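You operate a simulated robot arm through the tools that you are given. There is no shell and no other tool. Be economical: measure what you need, move in short steps, check, and stop when the job is done.

You are at the controls of a simulated robot arm. One attempt, no reset.

JOB
Get the middle of the dining table ready for work. At the end: the grind slider is set to coarse; the curry shaker is on the middle of the dining table; the paprika shaker is on the middle of the dining table; the herbs shaker is on the middle of the dining table; whatever was shut is shut again. Leave all else as you found it, and nothing knocked over.

The check looks at the end state, three seconds after you hand in, the way a careful person would. Anything else that was tipped, shoved, dropped, spilled or broken makes it a failure.

ROBOT AND FRAMES
A 7-joint arm with a two-finger parallel gripper, fixed in place. Base frame: the origin is at the foot of the arm, x ahead of it, y to its left, z up; the work surface is at about z = 9. Lengths are in mm, angles in rad, forces in N, time in s.
With the tool pointing down near the work surface it reaches from about 220 to 580 mm from the base axis. Its first joint turns from -1.152 to 1.152 rad. Payload 2.5 kg.
The tool frame sits at the grasp point between the pads (the TCP): z along the fingers, y along the line on which they close. The tips reach 23 mm beyond it. Largest opening 94 mm; finger width 38, thickness 10; the body of the gripper, 54 by 96 mm, starts 39 mm behind the TCP.
Orientation is that of the tool frame in the base frame, as a unit quaternion [w, x, y, z]. With the fingers straight down and closing along the base's y, the tool's x points along the base's -x, its y along +y and its z along -z.

CONTROLS
- The arm moves only by the tool jog_arm. Its argument "increments" is a list of rows, each a list of 7 numbers: the shift along the base's x, y, z in mm, then the turn, a rotation vector about the base's x, y, z in rad, then the finger opening in mm, from 0 to 94. In form: [[tx, ty, tz, ax, ay, az, jaw], ...]. A call has 1 to 8 rows; each row shifts and turns the commanded pose from where the row before left it. Rows are played at 5 a second. More than 50 mm and 0.15 rad between two rows, or a gripper value outside its range, and nothing of the call is played. Where a pose cannot be reached the arm comes as near as it can. A force on the tool above 40 N (or 10 N above the force at the start of the call, whichever is more), or a blocked arm, ends the call early, and 0.2 s more pass. The fingers move at their own pace (about 108 mm/s each) and stop on an object; they squeeze with about 38 N. The grip force told is the motor's: it shows also when the fingers shut on nothing. Time passes only in rows, and 0.2 s behind the last, so rows that do not move let the fingers close. The reply holds the time, the measured pose of the TCP, the force on the tool along the base axes, the opening and the grip force, in the units named above and with some noise, and new pictures: "show" is both (left out), scene, wrist or none.
- Cameras (640 x 400 px; columns grow to the right, rows downward): "scene" is fixed at [78.2, -401.9, 523.6]; the picture's right is [0.99, -0.10, 0.00], its down [-0.07, -0.73, -0.68] and it looks along [0.07, 0.67, -0.74] (base axes); focal length 219 px, centre (320, 200). "wrist" rides on the gripper at [-39, 0, -44] in the tool frame; the picture's right is [0.00, -1.00, 0.00], its down [0.97, 0.00, -0.24] and it looks along [0.24, 0.00, 0.97] (tool axes); focal length 218 px, centre (320, 200).
- measure_at(camera, pixels): for up to 12 pixels [column, row] of the newest picture of that camera ("zoom" is the newest enlarged one), the place [x, y, z] in the base frame of the surface seen there, good to about 3 mm. No time passes.
- zoom(camera, box): a new picture of the part [left, top, right, bottom] of that camera's present view, enlarged. No time passes.
- close_job(): hands the job in; it is judged then, once.

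Go step by step. Measure first, check grasps and placings, and put right what went wrong. The budget is 80 turns and 120 pictures, counting those below and the enlarged ones. Unless the task says otherwise, let go and move clear before handing in, and close with one line.

The tools are called by a JSON object that holds its "api" and its "payload". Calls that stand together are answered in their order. jog_arm: Moves the arm, as the interface text tells. Its arguments: {"type":"object","properties":{"increments":{"type":"array","items":{"type":"array","items":{"type":"number"}}},"show":{"type":"string","enum":["both","scene","wrist","none"]}},"required":["increments"]} The other tools are called the same way: measure_at (camera, pixels) gives the place of the surface under pixels of a picture; zoom (camera, box) takes an enlarged picture of a part of a camera's view; close_job () hands the job in.

At the start:

```text
time: 0.0
ee_pos: [402.5, -76.3, 337.7]
orientation: [0.0, 0.0, 1.0, -0.001]
contact_force: [0.1, 0.7, -0.8]
finger_gap: 93.9
finger_force: 0.0
```

scene: 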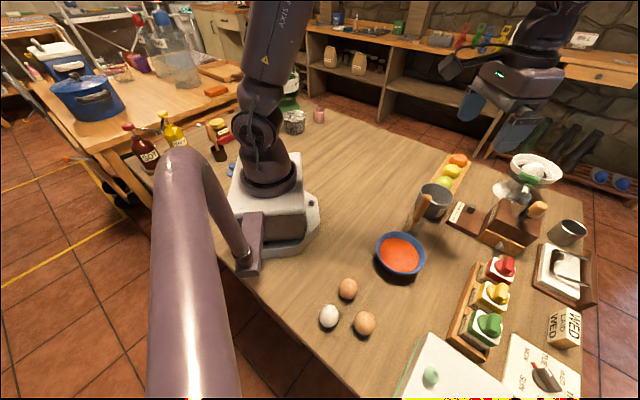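
wrist: 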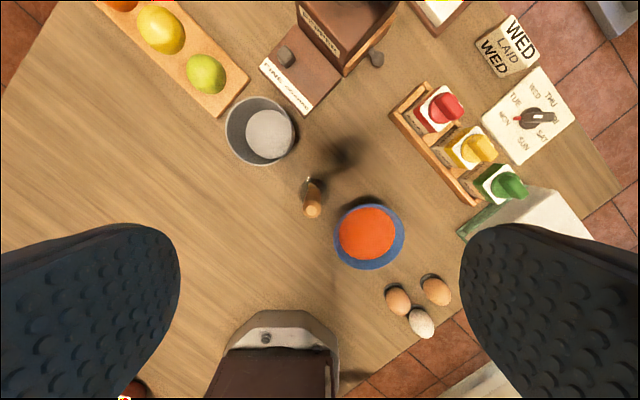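

The pictures show a shaker rack with red, yellow and green shakers (scene ~490,300) and a grinder with a slider plate (scene ~465,213). I'll enlarge both to read the labels.

{"api": "zoom", "payload": {"camera": "scene", "box": [430, 230, 600, 400]}}

{"api": "zoom", "payload": {"camera": "wrist", "box": [240, 0, 400, 120]}}

{"api": "zoom", "payload": {"camera": "wrist", "box": [380, 70, 580, 240]}}

{"api": "zoom", "payload": {"camera": "scene", "box": [400, 140, 600, 270]}}

```text
2.35 times, centred on (515, 315) of scene
```

zoom: 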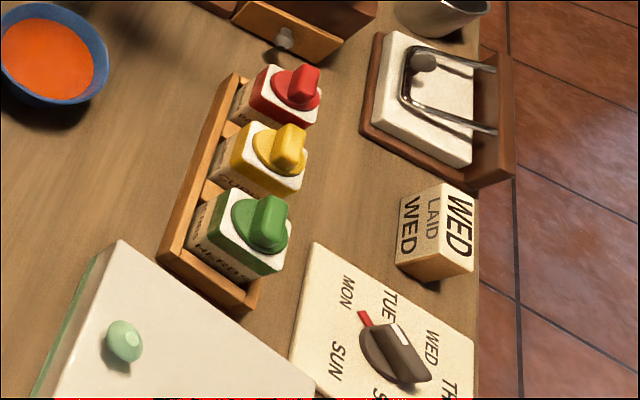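

```text
3.33 times, centred on (320, 60) of wrist
```

zoom: 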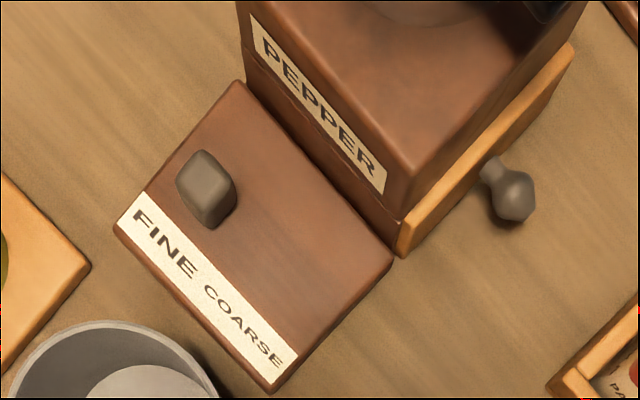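

```text
2.35 times, centred on (480, 155) of wrist
```

zoom: 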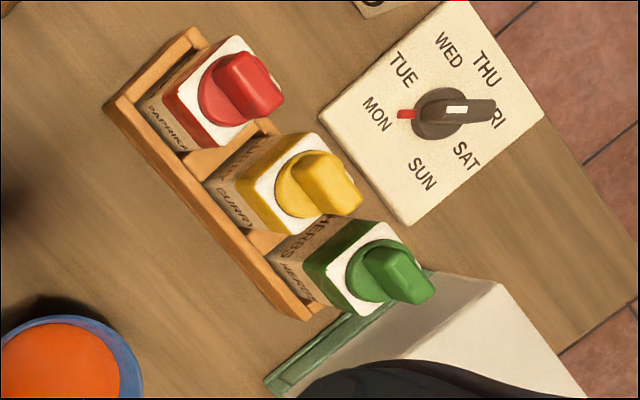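

```text
3.08 times, centred on (500, 205) of scene
```

zoom: 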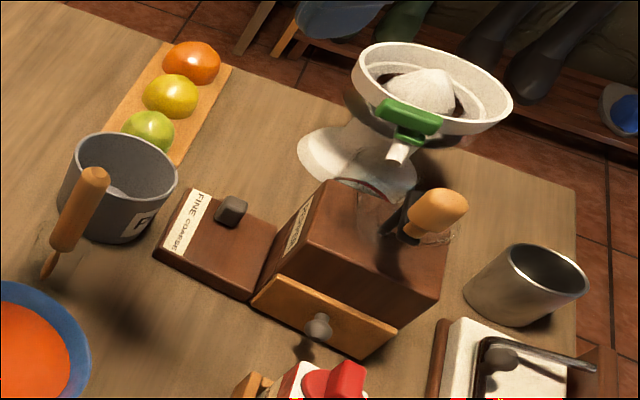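

The zooms name red = PAPRIKA, yellow = CURRY and green = HERBS, and the slider knob is at FINE. Next I'll measure the shakers, the rack, the knob, the table edges and the neighbouring items.

{"api": "measure_at", "payload": {"camera": "wrist", "pixels": [[446, 107], [478, 149], [508, 186], [437, 92], [422, 108], [462, 133], [449, 150], [494, 171], [477, 187], [393, 113], [474, 203], [428, 83]]}}

{"api": "measure_at", "payload": {"camera": "wrist", "pixels": [[284, 57], [291, 50], [300, 20], [262, 66], [306, 110], [338, 66], [310, 195], [312, 210], [367, 230], [376, 58], [530, 195], [462, 235]]}}

{"api": "measure_at", "payload": {"camera": "scene", "pixels": [[340, 390], [240, 290], [582, 190], [580, 350], [345, 115], [375, 180], [330, 200], [400, 255], [348, 288], [431, 376], [421, 208], [570, 230]]}}

{"api": "zoom", "payload": {"camera": "scene", "box": [320, 90, 480, 200]}}

```text
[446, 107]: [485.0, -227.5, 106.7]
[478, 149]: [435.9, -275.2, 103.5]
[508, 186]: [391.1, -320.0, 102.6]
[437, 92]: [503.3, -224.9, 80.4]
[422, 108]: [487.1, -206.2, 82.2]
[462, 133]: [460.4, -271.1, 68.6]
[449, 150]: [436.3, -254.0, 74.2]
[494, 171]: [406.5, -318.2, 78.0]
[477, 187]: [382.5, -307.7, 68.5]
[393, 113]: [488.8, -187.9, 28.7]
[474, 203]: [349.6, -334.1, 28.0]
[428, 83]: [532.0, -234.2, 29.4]
```

```text
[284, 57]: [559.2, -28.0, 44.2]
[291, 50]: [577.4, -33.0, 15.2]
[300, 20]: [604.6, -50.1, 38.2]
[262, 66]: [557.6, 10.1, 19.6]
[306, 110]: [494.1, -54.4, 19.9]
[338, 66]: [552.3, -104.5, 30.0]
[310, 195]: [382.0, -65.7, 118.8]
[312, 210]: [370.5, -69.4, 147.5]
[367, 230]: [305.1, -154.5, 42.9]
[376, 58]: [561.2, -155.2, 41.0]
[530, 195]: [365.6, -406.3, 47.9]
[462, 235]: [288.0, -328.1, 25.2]
```

```text
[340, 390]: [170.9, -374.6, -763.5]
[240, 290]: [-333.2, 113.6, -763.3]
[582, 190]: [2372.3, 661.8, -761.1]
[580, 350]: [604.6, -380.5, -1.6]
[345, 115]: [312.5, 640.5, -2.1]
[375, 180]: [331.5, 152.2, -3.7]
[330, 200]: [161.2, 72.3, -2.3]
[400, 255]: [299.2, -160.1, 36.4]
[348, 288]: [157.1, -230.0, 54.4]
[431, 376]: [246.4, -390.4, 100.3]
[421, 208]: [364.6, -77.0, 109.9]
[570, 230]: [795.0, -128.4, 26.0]
```

```text
3.64 times, centred on (400, 145) of scene
```

zoom: 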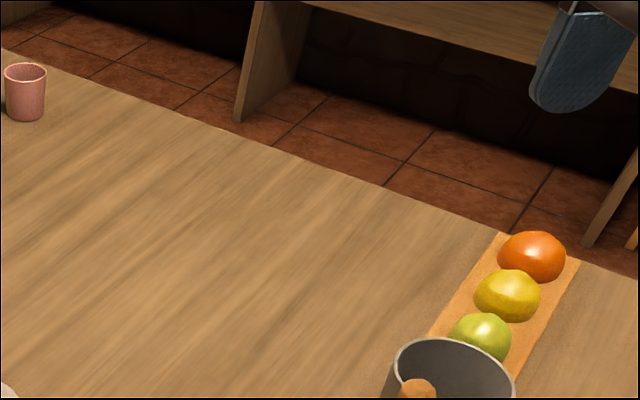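

The shakers are about 66 mm apart with tops near z = 105, and the rack rim is near z = 29. Next I need the table's outline to find its middle, and I want to check that area is free.

{"api": "measure_at", "payload": {"camera": "scene", "pixels": [[300, 342], [270, 308], [385, 390], [578, 265], [578, 200], [480, 158], [400, 132], [340, 106], [300, 100], [245, 80], [215, 130], [205, 200]]}}

{"api": "measure_at", "payload": {"camera": "wrist", "pixels": [[200, 200], [300, 260], [100, 150], [40, 80], [400, 170], [350, 290], [575, 200], [200, 280], [260, 115], [398, 300], [110, 60], [340, 155]]}}

{"api": "zoom", "payload": {"camera": "scene", "box": [180, 60, 400, 260]}}

```text
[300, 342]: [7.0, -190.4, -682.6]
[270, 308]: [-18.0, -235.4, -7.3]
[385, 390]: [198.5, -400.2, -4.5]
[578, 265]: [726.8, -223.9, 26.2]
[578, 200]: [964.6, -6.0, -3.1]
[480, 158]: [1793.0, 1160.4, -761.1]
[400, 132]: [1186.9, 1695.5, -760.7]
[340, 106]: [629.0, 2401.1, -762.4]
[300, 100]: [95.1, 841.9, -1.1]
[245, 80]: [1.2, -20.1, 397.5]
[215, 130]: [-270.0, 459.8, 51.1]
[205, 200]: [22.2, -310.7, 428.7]
```

```text
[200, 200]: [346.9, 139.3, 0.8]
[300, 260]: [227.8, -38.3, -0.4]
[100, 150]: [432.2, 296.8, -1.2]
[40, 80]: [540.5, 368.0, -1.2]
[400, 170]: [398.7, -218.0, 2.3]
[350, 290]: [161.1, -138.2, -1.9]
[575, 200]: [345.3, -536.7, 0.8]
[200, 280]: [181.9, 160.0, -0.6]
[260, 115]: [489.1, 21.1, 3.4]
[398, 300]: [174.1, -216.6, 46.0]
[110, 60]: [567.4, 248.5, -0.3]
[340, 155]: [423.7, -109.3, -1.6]
```

```text
2.00 times, centred on (290, 160) of scene
```

zoom: 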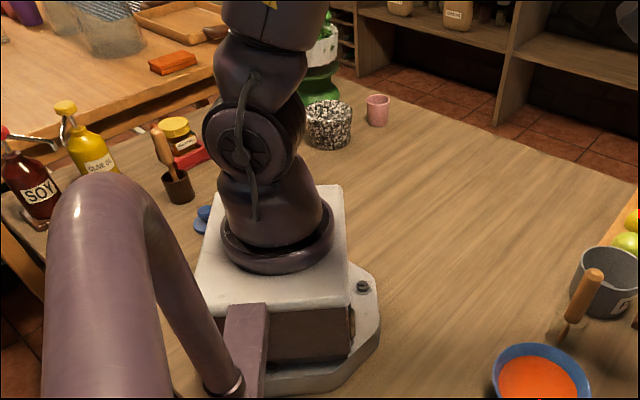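

The table top measures near z = 0 and the table is turned about 45° to my axes. I'll measure the far left part to place its middle, and zoom on the wooden handle at wrist (312,200).

{"api": "measure_at", "payload": {"camera": "scene", "pixels": [[207, 175], [200, 172], [207, 163], [228, 165], [310, 104], [330, 108], [340, 113], [282, 99], [300, 82], [296, 90], [240, 130], [215, 118]]}}

{"api": "zoom", "payload": {"camera": "wrist", "box": [220, 80, 420, 240]}}

{"api": "zoom", "payload": {"camera": "scene", "box": [100, 60, 260, 200]}}

```text
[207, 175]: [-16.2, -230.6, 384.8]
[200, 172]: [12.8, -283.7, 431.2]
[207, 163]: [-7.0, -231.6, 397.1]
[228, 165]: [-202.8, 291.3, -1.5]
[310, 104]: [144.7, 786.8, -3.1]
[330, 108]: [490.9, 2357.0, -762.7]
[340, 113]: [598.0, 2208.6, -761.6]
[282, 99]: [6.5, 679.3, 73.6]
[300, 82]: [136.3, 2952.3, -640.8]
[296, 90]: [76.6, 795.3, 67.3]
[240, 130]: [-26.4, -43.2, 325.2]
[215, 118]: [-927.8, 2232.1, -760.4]
```

```text
2.50 times, centred on (320, 160) of wrist
```

zoom: 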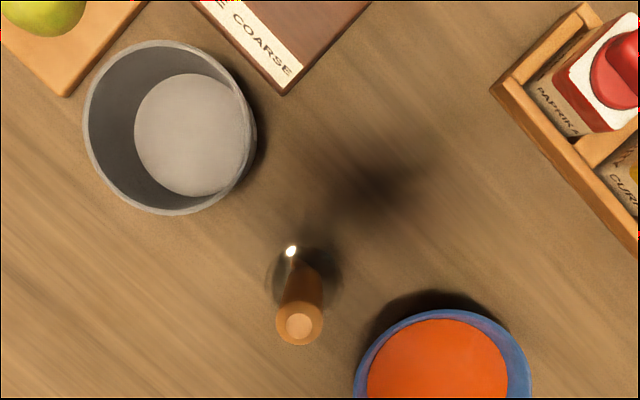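

```text
2.86 times, centred on (180, 130) of scene
```

zoom: 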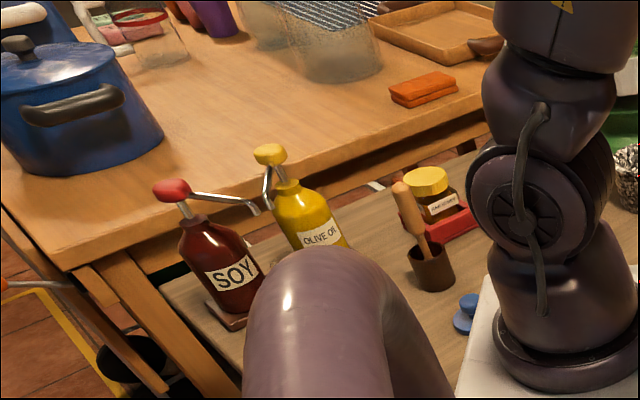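

At wrist zoom (300,320) a wooden handle stands in what looks like a clear glass near (385,-66), so I'll keep away from it. Slider first: I'll turn 45° and hover near the knob at mid height for a closer look.

{"api": "jog_arm", "payload": {"increments": [[15, 8, -20, 0, 0, 0.131, 60], [15, 8, -20, 0, 0, 0.131, 60], [15, 8, -20, 0, 0, 0.131, 60], [15, 8, -20, 0, 0, 0.131, 40], [15, 8, -20, 0, 0, 0.131, 40], [15, 8, -20, 0, 0, 0.13, 40], [0, 0, 0, 0, 0, 0, 40]]}}

```text
time: 1.6
ee_pos: [492.9, -28.2, 217.8]
orientation: [0.0, -0.384, 0.923, 0.0]
contact_force: [0.8, 0.0, -0.3]
finger_gap: 40.2
finger_force: 0.0
```

scene: 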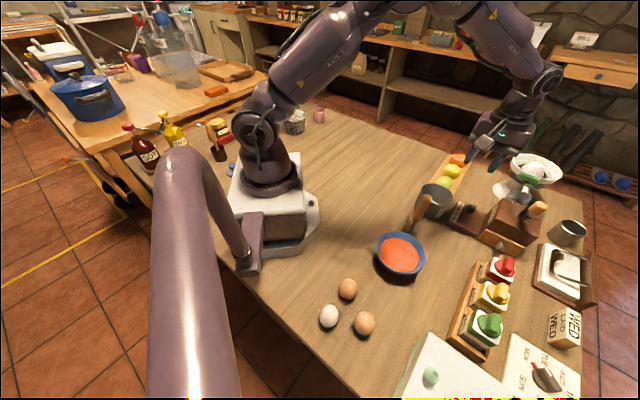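
wrist: 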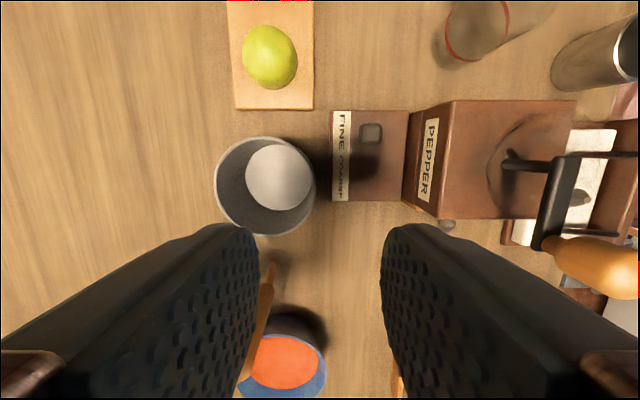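

Turned as planned; the knob is at wrist (370,133), the plate spans (333–408,110–200), and the fruit board ends at (313,110). I'll measure these.

{"api": "measure_at", "payload": {"camera": "wrist", "pixels": [[370, 132], [362, 126], [380, 142], [345, 120], [345, 190], [400, 195], [420, 160], [450, 110], [300, 100], [312, 165], [262, 60], [490, 50]]}}

{"api": "zoom", "payload": {"camera": "wrist", "box": [300, 90, 460, 220]}}

```text
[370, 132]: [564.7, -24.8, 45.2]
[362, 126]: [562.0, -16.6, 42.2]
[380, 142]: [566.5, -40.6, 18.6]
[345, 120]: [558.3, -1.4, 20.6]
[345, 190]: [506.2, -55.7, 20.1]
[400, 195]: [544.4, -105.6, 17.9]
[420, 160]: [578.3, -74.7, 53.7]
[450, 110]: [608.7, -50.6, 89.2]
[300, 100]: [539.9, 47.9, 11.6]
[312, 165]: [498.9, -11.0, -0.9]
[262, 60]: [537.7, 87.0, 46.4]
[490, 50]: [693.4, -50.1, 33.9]
```

```text
3.08 times, centred on (380, 155) of wrist
```

zoom: 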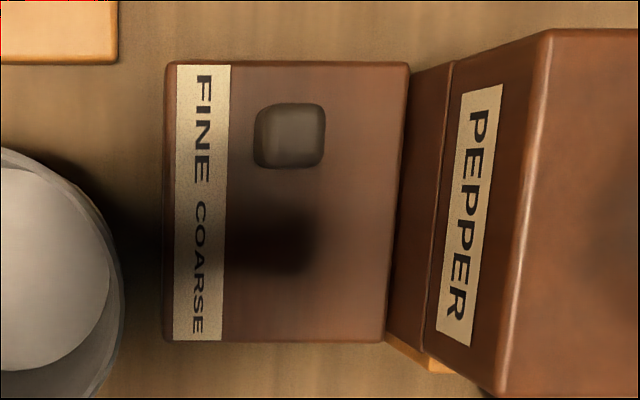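

The slider travels along (-0.71,-0.71), with COARSE about 50 mm from the knob. Before going down I'll check the juicer behind at scene (535,170), since the gripper will pass near it.

{"api": "measure_at", "payload": {"camera": "scene", "pixels": [[512, 165], [535, 155], [560, 165], [520, 182], [500, 195], [515, 200], [528, 180], [530, 205]]}}

{"api": "zoom", "payload": {"camera": "scene", "box": [420, 90, 600, 260]}}

```text
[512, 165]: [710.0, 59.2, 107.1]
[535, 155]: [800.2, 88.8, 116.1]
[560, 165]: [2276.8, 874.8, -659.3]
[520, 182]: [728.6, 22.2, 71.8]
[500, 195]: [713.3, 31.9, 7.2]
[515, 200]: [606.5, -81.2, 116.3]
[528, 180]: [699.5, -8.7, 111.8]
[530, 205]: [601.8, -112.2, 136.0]
```

```text
2.35 times, centred on (510, 175) of scene
```

zoom: 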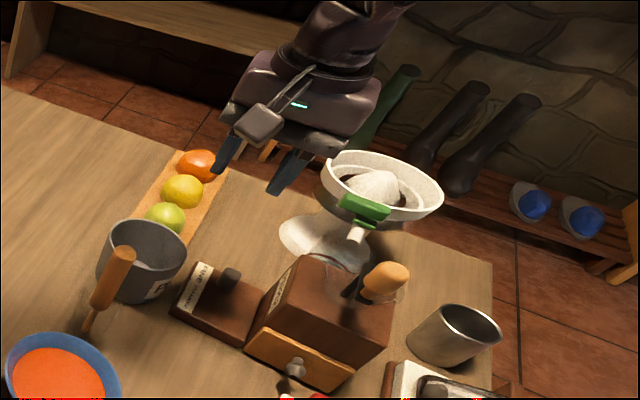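

The juicer bowl starts at v≈540, well clear. I'll move to the FINE side of the knob, above (574,20), and lower until the tips are just above the plate.

{"api": "jog_arm", "payload": {"increments": [[27, 16, 0, 0, 0, 0, 40], [27, 16, 0, 0, 0, 0, 40], [27, 16, 0, 0, 0, 0, 40], [0, 0, -40, 0, 0, 0, 40], [0, 0, -40, 0, 0, 0, 40], [0, 0, -40, 0, 0, 0, 40], [0, 0, -30, 0, 0, 0, 40], [0, 0, -10, 0, 0, 0, 40]]}}

```text
time: 3.4
ee_pos: [574.7, 19.2, 56.5]
orientation: [0.0, -0.383, 0.924, 0.0]
contact_force: [0.1, -0.2, 0.4]
finger_gap: 39.7
finger_force: 0.1
```

scene: 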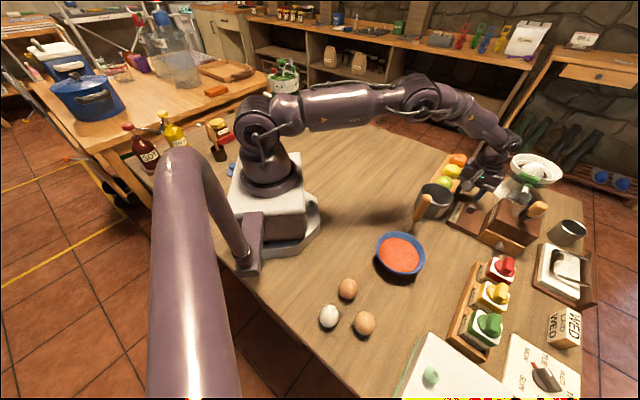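
wrist: 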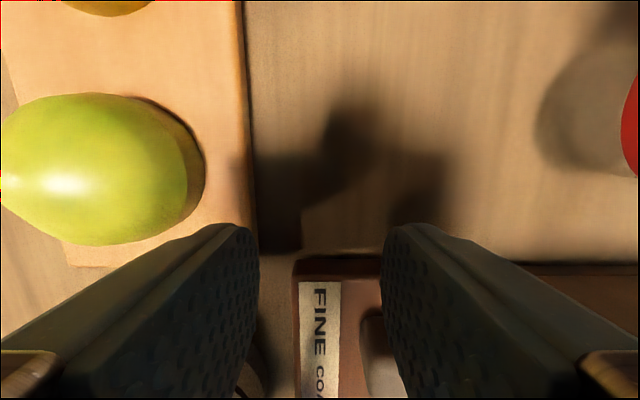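

The knob at wrist (375,350) lies in line with the right finger, which is about 11 mm short of it. I'll lower 4 mm and push along (-0.71,-0.71) in small steps.

{"api": "jog_arm", "payload": {"increments": [[0, 0, -4, 0, 0, 0, 40], [-7.07, -7.07, 0, 0, 0, 0, 40], [-7.07, -7.07, 0, 0, 0, 0, 40], [-7.07, -7.07, 0, 0, 0, 0, 40], [-7.07, -7.07, 0, 0, 0, 0, 40], [-6, -6, 0, 0, 0, 0, 40]]}}

```text
time: 4.8
ee_pos: [538.7, -15.1, 53.7]
orientation: [0.0, -0.383, 0.924, 0.001]
contact_force: [0.2, 0.6, 0.2]
finger_gap: 40.1
finger_force: 0.1
```

scene: 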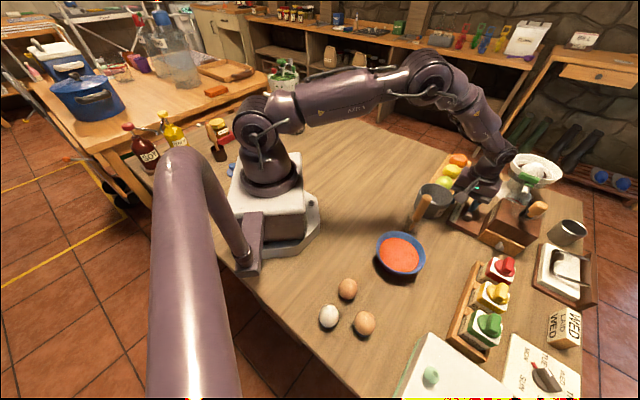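
wrist: 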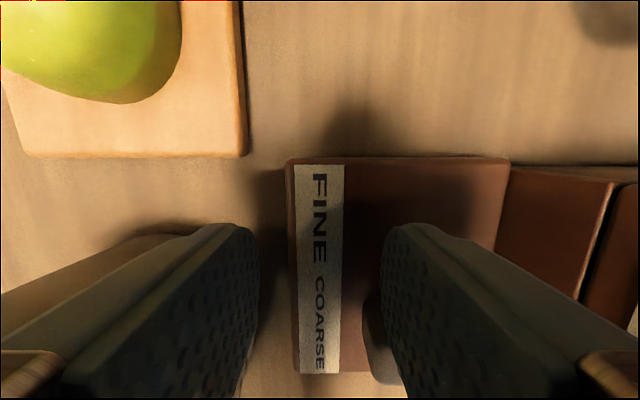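

The knob at wrist (378,345) moves with the finger, but the left finger is now near the pot. I'll measure the pot rim before pushing on.

{"api": "measure_at", "payload": {"camera": "scene", "pixels": [[420, 195], [437, 185], [454, 196], [437, 200], [448, 210], [453, 205]]}}

{"api": "measure_at", "payload": {"camera": "wrist", "pixels": [[160, 240], [120, 250], [375, 340], [320, 200], [320, 330]]}}

{"api": "zoom", "payload": {"camera": "scene", "box": [400, 160, 540, 260]}}

```text
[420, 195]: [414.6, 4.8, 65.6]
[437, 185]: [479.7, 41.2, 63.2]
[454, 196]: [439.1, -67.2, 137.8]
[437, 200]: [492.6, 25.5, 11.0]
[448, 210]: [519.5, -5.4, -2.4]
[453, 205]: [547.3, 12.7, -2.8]
```

```text
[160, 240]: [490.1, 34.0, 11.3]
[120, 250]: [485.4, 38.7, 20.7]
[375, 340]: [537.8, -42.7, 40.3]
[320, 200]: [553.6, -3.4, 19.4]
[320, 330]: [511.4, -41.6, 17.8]
```

```text
4.00 times, centred on (470, 210) of scene
```

zoom: 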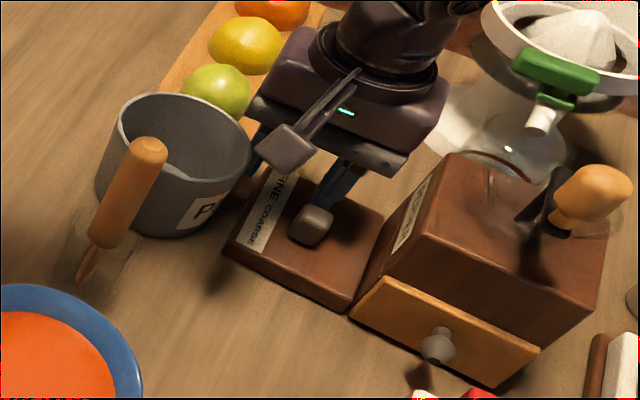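

The pot rim reaches u≈362 and the left finger is only about 2 mm from it. I'll narrow the opening to 20 while shifting 10 mm toward the grinder, which still leaves 11 mm, then push another 10 mm.

{"api": "jog_arm", "payload": {"increments": [[3.53, -3.53, 0, 0, 0, 0, 30], [3.54, -3.54, 0, 0, 0, 0, 20], [0, 0, 0, 0, 0, 0, 20], [-3.54, -3.54, 0, 0, 0, 0, 20], [-3.54, -3.54, 0, 0, 0, 0, 20], [0, 0, 0, 0, 0, 0, 20]]}}

{"api": "zoom", "payload": {"camera": "scene", "box": [400, 160, 540, 260]}}

```text
time: 6.2
ee_pos: [538.8, -27.7, 52.4]
orientation: [0.0, -0.383, 0.924, 0.0]
contact_force: [0.2, 1.1, 0.4]
finger_gap: 20.0
finger_force: 0.0
```

scene: 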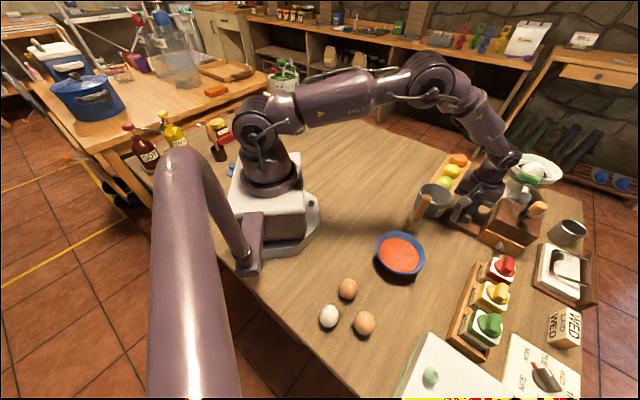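
wrist: 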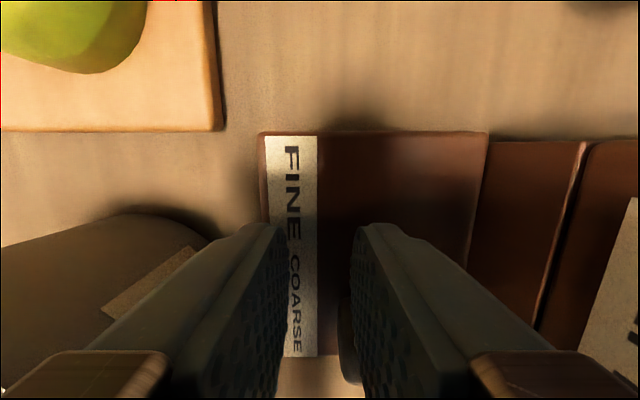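

```text
4.00 times, centred on (470, 210) of scene
```

zoom: 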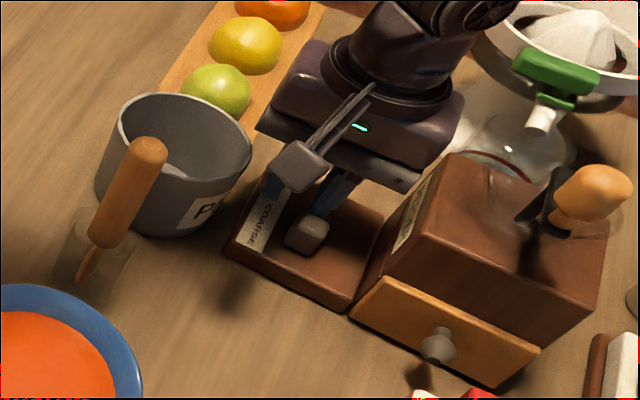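

The knob at scene zoom (306,235) is now almost level with the middle of COARSE. I'll nudge 4 mm more to feel for an end stop, then back off and lift to look.

{"api": "jog_arm", "payload": {"increments": [[-1.4, -1.4, 0, 0, 0, 0, 20], [-1.4, -1.4, 0, 0, 0, 0, 20]], "show": "none"}}

{"api": "jog_arm", "payload": {"increments": [[6, 6, 0, 0, 0, 0, 20], [0, 0, 30, 0, 0, 0, 20], [0, 0, 40, 0, 0, 0, 20], [-20, -5, 40, 0, 0, 0, 20], [-20, -5, 40, 0, 0, 0, 20]], "show": "wrist"}}

{"api": "zoom", "payload": {"camera": "wrist", "box": [280, 80, 460, 220]}}

```text
time: 6.8
ee_pos: [537.1, -30.0, 54.8]
orientation: [0.003, -0.384, 0.923, 0.001]
contact_force: [9.0, 6.3, -3.4]
finger_gap: 20.5
finger_force: 0.9
```

```text
time: 8.0
ee_pos: [500.7, -36.5, 203.7]
orientation: [0.0, -0.383, 0.924, 0.0]
contact_force: [-0.5, 0.2, -0.3]
finger_gap: 20.3
finger_force: 0.1
```

wrist: 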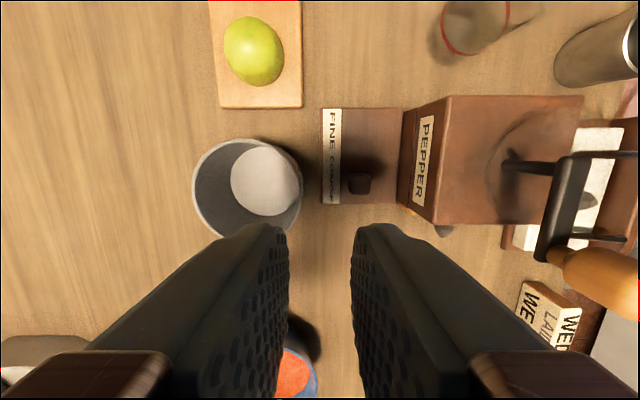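

```text
2.86 times, centred on (370, 150) of wrist
```

zoom: 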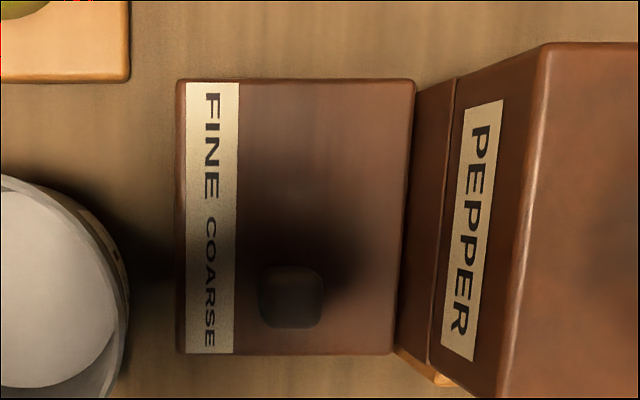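

The knob rests at COARSE against its stop, and nothing else moved. Now I'll hover over the shaker rack with the jaws open and measure.

{"api": "jog_arm", "payload": {"increments": [[-9, -39, 12, 0, 0, 0, 94], [-9, -39, 12, 0, 0, 0, 94], [-9, -39, 0, 0, 0, 0, 94], [-9, -39, 0, 0, 0, 0, 94], [-9, -39, 0, 0, 0, 0, 94], [-5, -40, 0, 0, 0, 0, 94], [0, 0, 0, 0, 0, 0, 94]]}}

{"api": "zoom", "payload": {"camera": "wrist", "box": [220, 60, 460, 210]}}

```text
time: 9.6
ee_pos: [452.5, -270.3, 228.6]
orientation: [0.0, -0.383, 0.924, -0.001]
contact_force: [0.1, 0.0, 1.1]
finger_gap: 93.8
finger_force: 0.1
```

scene: 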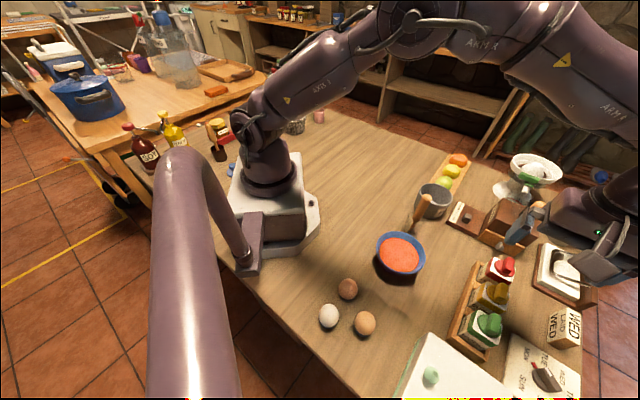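
wrist: 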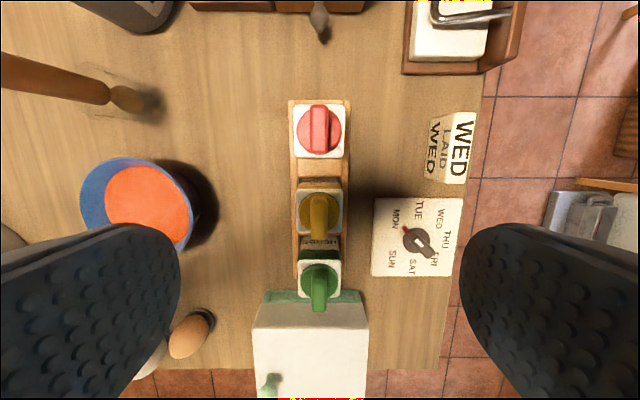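

```text
2.67 times, centred on (340, 135) of wrist
```

zoom: 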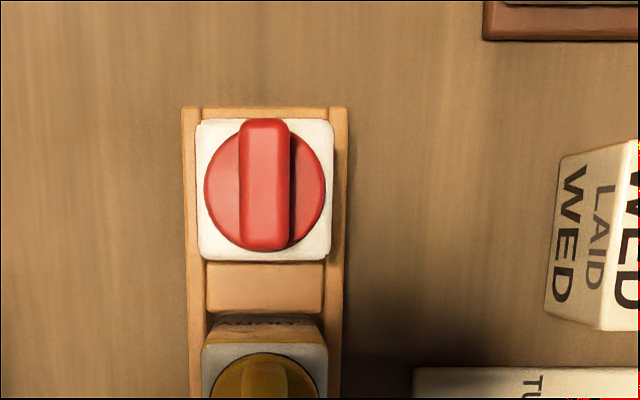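

The shakers are square to the gripper. I'll measure the corners of each white top to get accurate centres, plus the nearby box.

{"api": "measure_at", "payload": {"camera": "wrist", "pixels": [[297, 112], [341, 112], [297, 153], [341, 153], [300, 195], [340, 195], [303, 265], [338, 265], [338, 292], [319, 128], [310, 325], [345, 350]]}}

{"api": "measure_at", "payload": {"camera": "wrist", "pixels": [[318, 208], [318, 275], [302, 292], [292, 170], [348, 170], [258, 325], [362, 330], [300, 298], [360, 298], [319, 170], [319, 242], [450, 150]]}}

```text
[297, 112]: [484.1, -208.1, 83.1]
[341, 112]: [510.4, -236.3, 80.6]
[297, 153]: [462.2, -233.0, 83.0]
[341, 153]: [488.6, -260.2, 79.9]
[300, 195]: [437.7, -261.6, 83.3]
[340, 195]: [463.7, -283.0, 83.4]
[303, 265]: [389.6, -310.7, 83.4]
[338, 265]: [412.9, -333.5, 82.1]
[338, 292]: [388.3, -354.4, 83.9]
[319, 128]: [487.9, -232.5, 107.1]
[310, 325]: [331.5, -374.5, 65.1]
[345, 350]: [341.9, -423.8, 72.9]
```

```text
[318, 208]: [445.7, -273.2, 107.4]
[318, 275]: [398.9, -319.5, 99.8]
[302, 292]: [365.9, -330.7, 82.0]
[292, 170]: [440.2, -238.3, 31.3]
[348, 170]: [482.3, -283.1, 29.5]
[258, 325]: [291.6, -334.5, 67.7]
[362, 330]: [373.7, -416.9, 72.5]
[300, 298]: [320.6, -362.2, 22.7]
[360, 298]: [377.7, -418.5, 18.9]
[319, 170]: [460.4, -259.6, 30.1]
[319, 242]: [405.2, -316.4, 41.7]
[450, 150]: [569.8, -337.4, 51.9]
```

Paprika is centred at (486,-234), curry near (438,-283) and herbs near (389,-332). Lid faces are at z≈83 and cap ridges at 107, so I'll grip at TCP z≈76, which keeps the palm above the cap. Paprika goes first.

{"api": "jog_arm", "payload": {"increments": [[17, 18, 0, 0, 0, 0, 94], [16.8, 17.9, 0, 0, 0, 0, 94], [0, 0, -40, 0, 0, 0, 94], [0, 0, -40, 0, 0, 0, 94], [0, 0, -40, 0, 0, 0, 94], [0, 0, -22, 0, 0, 0, 94], [0, 0, -10, 0, 0, 0, 94]]}}

```text
time: 11.2
ee_pos: [486.1, -235.2, 76.6]
orientation: [0.001, -0.383, 0.924, 0.0]
contact_force: [-0.8, 0.6, -0.1]
finger_gap: 94.0
finger_force: 0.0
```

scene: 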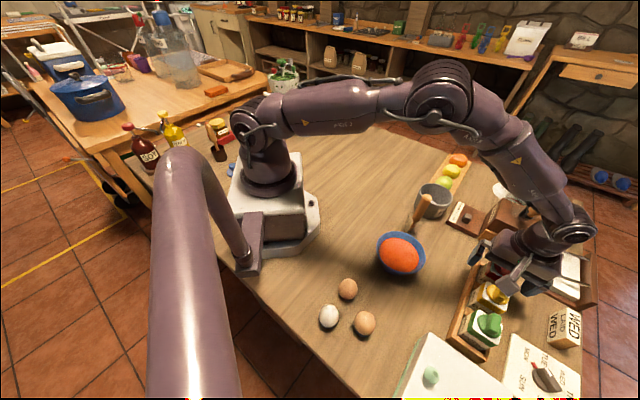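
wrist: 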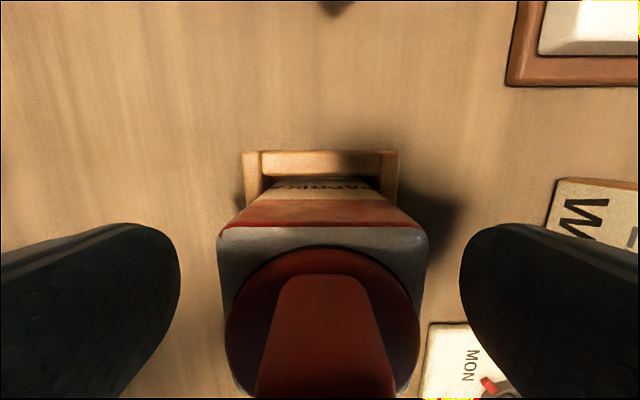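

The shaker is centred between the fingers with no force. I'll close, let it settle, and lift straight up.

{"api": "jog_arm", "payload": {"increments": [[0, 0, 0, 0, 0, 0, 25], [0, 0, 0, 0, 0, 0, 25], [0, 0, 0, 0, 0, 0, 25], [0, 0, 10, 0, 0, 0, 25], [0, 0, 25, 0, 0, 0, 25], [0, 0, 35, 0, 0, 0, 25]]}}

```text
time: 12.6
ee_pos: [485.2, -234.6, 146.2]
orientation: [-0.001, -0.383, 0.924, 0.0]
contact_force: [0.7, 0.5, -0.6]
finger_gap: 25.0
finger_force: 0.0
```

scene: 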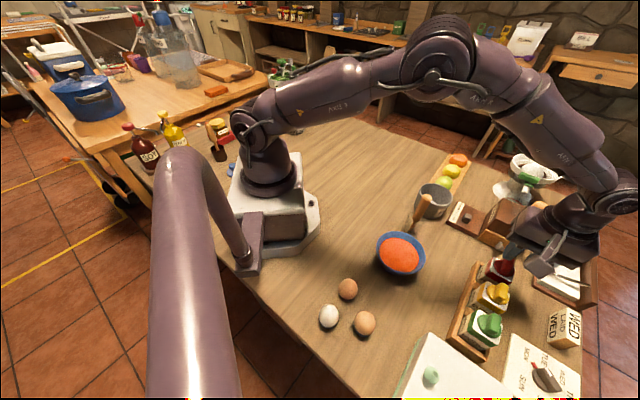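
wrist: 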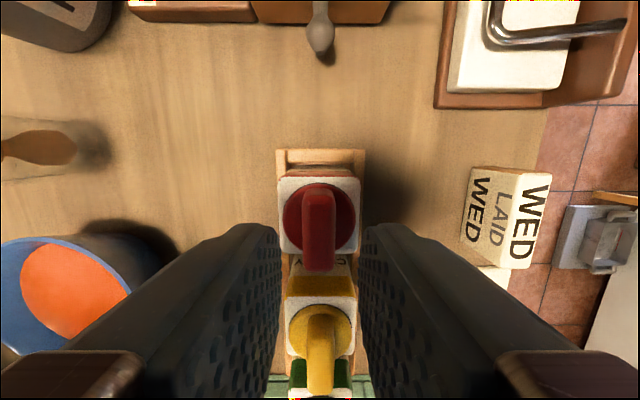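

The gap reads 25 with no force, so the grip did not hold; the paprika shaker still stands in the rack at wrist (320,220). I'll zoom to check it before trying again.

{"api": "zoom", "payload": {"camera": "scene", "box": [440, 230, 560, 360]}}

{"api": "measure_at", "payload": {"camera": "wrist", "pixels": [[283, 182], [356, 182], [284, 245], [355, 245], [320, 215], [290, 155], [350, 155]]}}

```text
3.08 times, centred on (500, 295) of scene
```

zoom: 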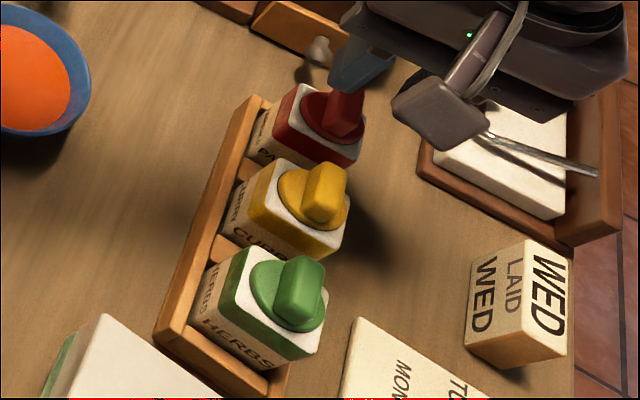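

```text
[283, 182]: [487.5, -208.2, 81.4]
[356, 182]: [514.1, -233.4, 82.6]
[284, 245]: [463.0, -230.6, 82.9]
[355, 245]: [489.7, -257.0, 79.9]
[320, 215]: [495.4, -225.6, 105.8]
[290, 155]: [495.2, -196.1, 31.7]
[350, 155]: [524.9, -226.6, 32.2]
```

The paprika is upright and in its old place at about (488.5,-232). I'll go back down a bit lower, close with full command, and read the grip before lifting.

{"api": "jog_arm", "payload": {"increments": [[2, 1.5, 0, 0, 0, 0, 94], [0, 0, 0, 0, 0, 0, 94], [0, 0, -40, 0, 0, 0, 94], [0, 0, -33, 0, 0, 0, 94], [0, 0, 0, 0, 0, 0, 0], [0, 0, 0, 0, 0, 0, 0], [0, 0, 0, 0, 0, 0, 0], [0, 0, 0, 0, 0, 0, 0]]}}

```text
time: 14.4
ee_pos: [487.1, -233.7, 72.1]
orientation: [0.001, -0.382, 0.924, 0.0]
contact_force: [0.5, -0.2, 0.0]
finger_gap: 43.7
finger_force: 38.0
```

scene: 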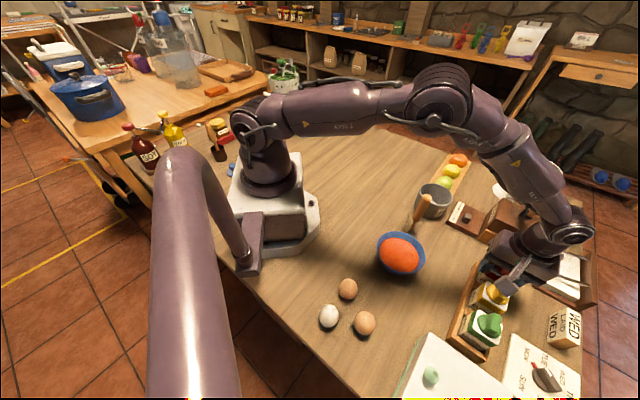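
wrist: 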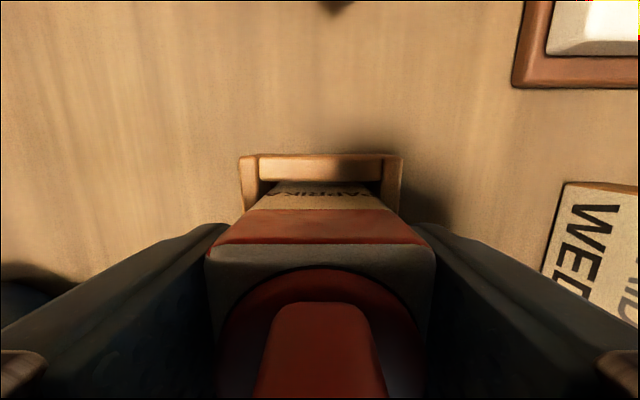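

Now held: gap 43.7 and grip 38 N. I'll lift slowly.

{"api": "jog_arm", "payload": {"increments": [[0, 0, 3, 0, 0, 0, 0], [0, 0, 4, 0, 0, 0, 0], [0, 0, 6, 0, 0, 0, 0]], "show": "wrist"}}

```text
time: 15.2
ee_pos: [487.1, -234.0, 85.7]
orientation: [0.0, -0.383, 0.924, 0.0]
contact_force: [0.2, -0.4, -0.7]
finger_gap: 43.4
finger_force: 38.4
```

wrist: 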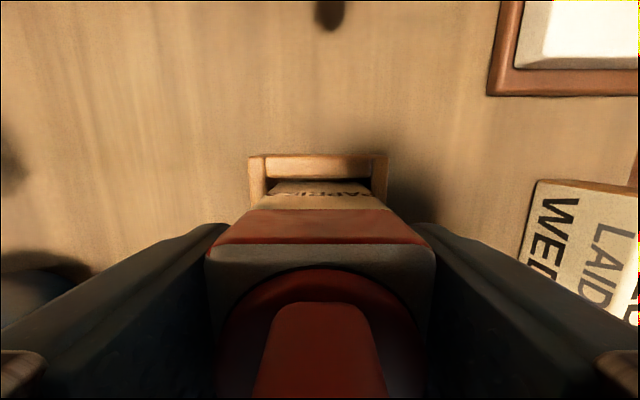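

It rises with the gripper. I'll lift to z≈245, well above the standing handle (147), and then carry it toward the middle.

{"api": "jog_arm", "payload": {"increments": [[0, 0, 30, 0, 0, 0, 0], [0, 0, 40, 0, 0, 0, 0], [0, 0, 45, 0, 0, 0, 0], [0, 0, 45, 0, 0, 0, 0], [-17, 42, 0, 0, 0, 0, 0], [-17, 42, 0, 0, 0, 0, 0], [-17, 42, 0, 0, 0, 0, 0], [-17, 42, 0, 0, 0, 0, 0]], "show": "scene"}}

{"api": "jog_arm", "payload": {"increments": [[-17, 42, 0, 0, 0, 0, 0], [-17, 42, 0, 0, 0, 0, 0], [-17, 42, 0, 0, 0, 0, 0], [-17, 42, 0, 0, 0, 0, 0], [-17, 42, 0, 0, 0, 0, 0], [-19, 41, 0, 0, 0, 0, 0], [0, 0, 0, 0, 0, 0, 0]]}}

```text
time: 17.0
ee_pos: [420.1, -66.2, 244.1]
orientation: [0.0, -0.382, 0.924, 0.0]
contact_force: [-0.3, 0.0, -0.8]
finger_gap: 43.4
finger_force: 38.1
```

scene: 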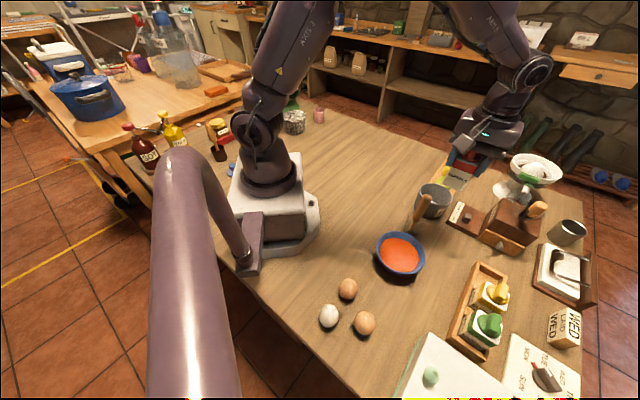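

```text
time: 18.6
ee_pos: [314.3, 185.0, 245.4]
orientation: [0.0, -0.383, 0.924, 0.0]
contact_force: [-0.2, 0.5, -1.3]
finger_gap: 43.2
finger_force: 38.1
```

scene: 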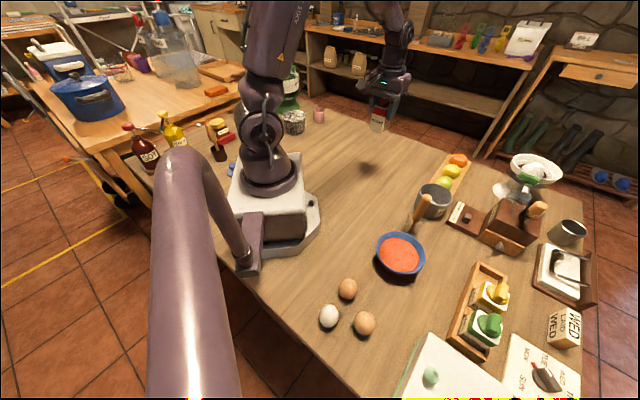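
wrist: 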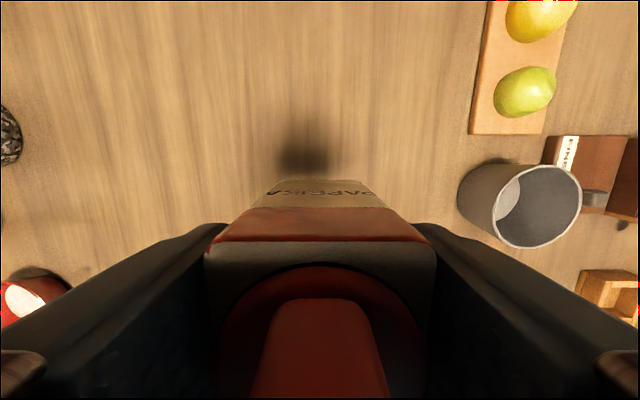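

The paprika hangs over the free middle region. Before lowering I'll measure the table's left end (scene ~128,161) to confirm where the middle lies.

{"api": "measure_at", "payload": {"camera": "scene", "pixels": [[131, 163], [134, 168], [140, 178], [150, 155], [175, 148], [181, 130], [250, 290], [240, 280], [410, 138], [445, 152], [582, 240], [583, 300]]}}

{"api": "measure_at", "payload": {"camera": "wrist", "pixels": [[100, 150], [300, 60], [400, 60], [20, 300], [10, 140], [250, 200], [420, 200], [304, 150]]}}

```text
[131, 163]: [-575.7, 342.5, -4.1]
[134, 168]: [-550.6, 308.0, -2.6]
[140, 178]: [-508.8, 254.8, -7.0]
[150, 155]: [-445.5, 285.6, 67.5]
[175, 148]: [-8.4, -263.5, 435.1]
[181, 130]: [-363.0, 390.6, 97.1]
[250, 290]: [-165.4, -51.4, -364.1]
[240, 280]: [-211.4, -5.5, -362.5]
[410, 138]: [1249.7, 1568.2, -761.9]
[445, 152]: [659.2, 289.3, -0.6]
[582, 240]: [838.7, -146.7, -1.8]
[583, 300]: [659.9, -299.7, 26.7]
```

```text
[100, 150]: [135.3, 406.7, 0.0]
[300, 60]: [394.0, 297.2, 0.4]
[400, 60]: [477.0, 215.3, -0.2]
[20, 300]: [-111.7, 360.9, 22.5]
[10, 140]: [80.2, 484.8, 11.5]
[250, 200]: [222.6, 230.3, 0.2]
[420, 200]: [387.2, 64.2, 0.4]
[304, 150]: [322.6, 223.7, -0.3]
```

Using the corners, the table's middle is near (197,157). I'll shift the paprika to (252,192) and lower it to just above the table.

{"api": "jog_arm", "payload": {"increments": [[-31, 3.5, 0, 0, 0, 0, 0], [-31, 3.5, 0, 0, 0, 0, 0], [0, 0, -40, 0, 0, 0, 0], [0, 0, -40, 0, 0, 0, 0], [0, 0, -40, 0, 0, 0, 0], [0, 0, -30, 0, 0, 0, 0], [0, 0, -15, 0, 0, 0, 0], [0, 0, 0, 0, 0, 0, 0]]}}

{"api": "zoom", "payload": {"camera": "scene", "box": [280, 80, 440, 200]}}

```text
time: 20.4
ee_pos: [255.1, 193.5, 78.9]
orientation: [0.0, -0.383, 0.924, 0.0]
contact_force: [-0.2, 0.1, -1.6]
finger_gap: 43.4
finger_force: 38.2
```

scene: 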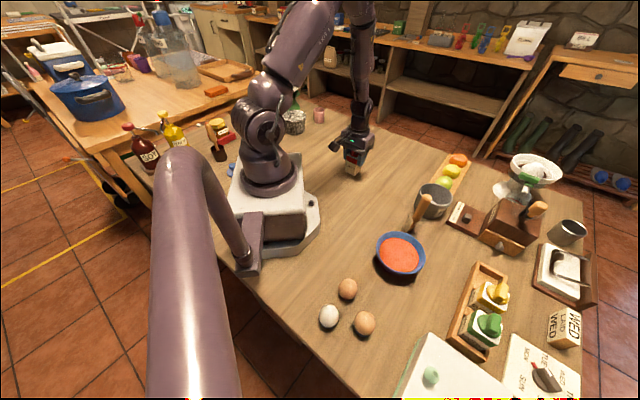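
wrist: 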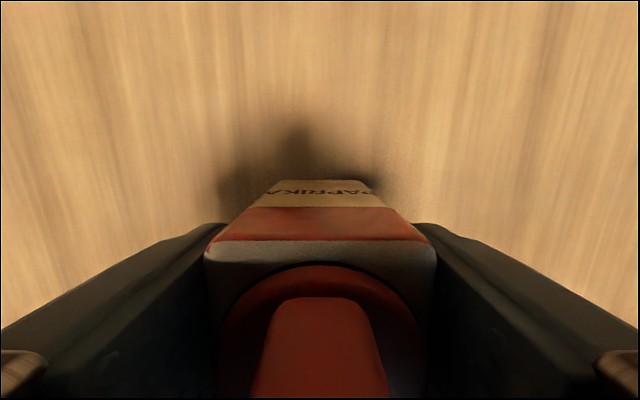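

```text
3.33 times, centred on (360, 140) of scene
```

zoom: 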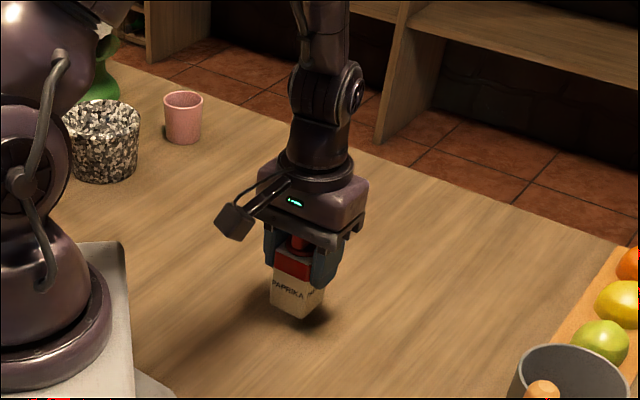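

The shaker hangs a few mm above the table with force near zero. I'll lower in small steps while watching the force.

{"api": "jog_arm", "payload": {"increments": [[0, 0, -3, 0, 0, 0, 0], [0, 0, -3, 0, 0, 0, 0], [0, 0, 0, 0, 0, 0, 0]], "show": "none"}}

{"api": "jog_arm", "payload": {"increments": [[0, 0, -2, 0, 0, 0, 0], [0, 0, 0, 0, 0, 0, 0]], "show": "none"}}

```text
time: 21.2
ee_pos: [255.0, 193.2, 73.4]
orientation: [0.0, -0.383, 0.924, -0.001]
contact_force: [0.0, -0.1, -0.3]
finger_gap: 43.2
finger_force: 37.7
```

```text
time: 21.8
ee_pos: [254.3, 193.0, 71.8]
orientation: [0.0, -0.383, 0.924, 0.0]
contact_force: [0.9, 1.0, -1.0]
finger_gap: 43.6
finger_force: 38.5
```

No contact yet at 71.8; continuing down in 2 mm steps.

{"api": "jog_arm", "payload": {"increments": [[0, 0, -2, 0, 0, 0, 0], [0, 0, 0, 0, 0, 0, 0]], "show": "none"}}

{"api": "jog_arm", "payload": {"increments": [[0, 0, -2, 0, 0, 0, 0], [0, 0, 0, 0, 0, 0, 0]], "show": "wrist"}}

```text
time: 22.4
ee_pos: [254.7, 191.4, 70.3]
orientation: [-0.001, -0.383, 0.924, 0.0]
contact_force: [-0.8, -0.3, -1.3]
finger_gap: 43.3
finger_force: 38.5
```

```text
time: 23.0
ee_pos: [253.4, 191.3, 68.2]
orientation: [0.0, -0.382, 0.924, 0.0]
contact_force: [0.2, -0.4, 0.1]
finger_gap: 43.4
finger_force: 37.6
```

wrist: 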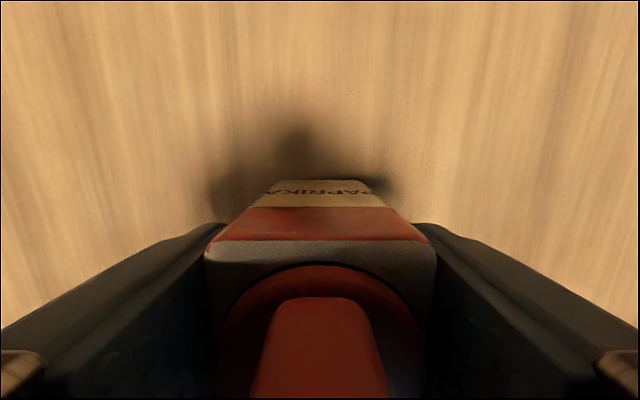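

Still free at 68.2; going on in 2 mm steps.

{"api": "jog_arm", "payload": {"increments": [[0, 0, -2, 0, 0, 0, 0], [0, 0, 0, 0, 0, 0, 0]], "show": "none"}}

{"api": "jog_arm", "payload": {"increments": [[0, 0, -1.5, 0, 0, 0, 0], [0, 0, 0, 0, 0, 0, 0]], "show": "none"}}

{"api": "zoom", "payload": {"camera": "scene", "box": [320, 120, 400, 190]}}

```text
time: 23.6
ee_pos: [254.0, 192.2, 66.3]
orientation: [0.0, -0.383, 0.924, 0.0]
contact_force: [0.3, -0.3, -2.0]
finger_gap: 43.3
finger_force: 38.2
```

```text
time: 24.2
ee_pos: [253.8, 192.5, 64.5]
orientation: [0.0, -0.383, 0.924, 0.0]
contact_force: [0.4, -0.6, -1.9]
finger_gap: 43.4
finger_force: 38.3
```

```text
5.71 times, centred on (360, 155) of scene
```

zoom: 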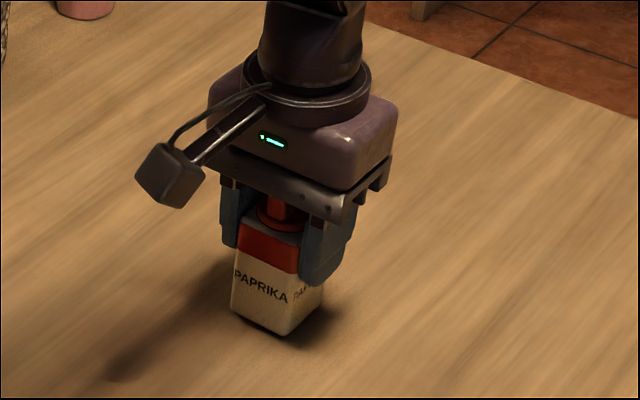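

The base at zoom (285,333) is very near its shadow. I'll measure its gap to the table and step down further.

{"api": "measure_at", "payload": {"camera": "zoom", "pixels": [[270, 325], [280, 330], [236, 305], [290, 260], [262, 270], [285, 345]]}}

{"api": "jog_arm", "payload": {"increments": [[0, 0, -2, 0, 0, 0, 0], [0, 0, 0, 0, 0, 0, 0]], "show": "none"}}

```text
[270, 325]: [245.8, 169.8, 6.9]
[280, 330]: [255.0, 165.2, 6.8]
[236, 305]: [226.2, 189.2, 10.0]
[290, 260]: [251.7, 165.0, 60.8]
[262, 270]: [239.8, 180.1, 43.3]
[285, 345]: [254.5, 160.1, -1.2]
```

```text
time: 24.8
ee_pos: [254.1, 193.1, 62.8]
orientation: [0.0, -0.383, 0.924, 0.0]
contact_force: [-2.0, -0.2, 4.8]
finger_gap: 43.4
finger_force: 38.1
```

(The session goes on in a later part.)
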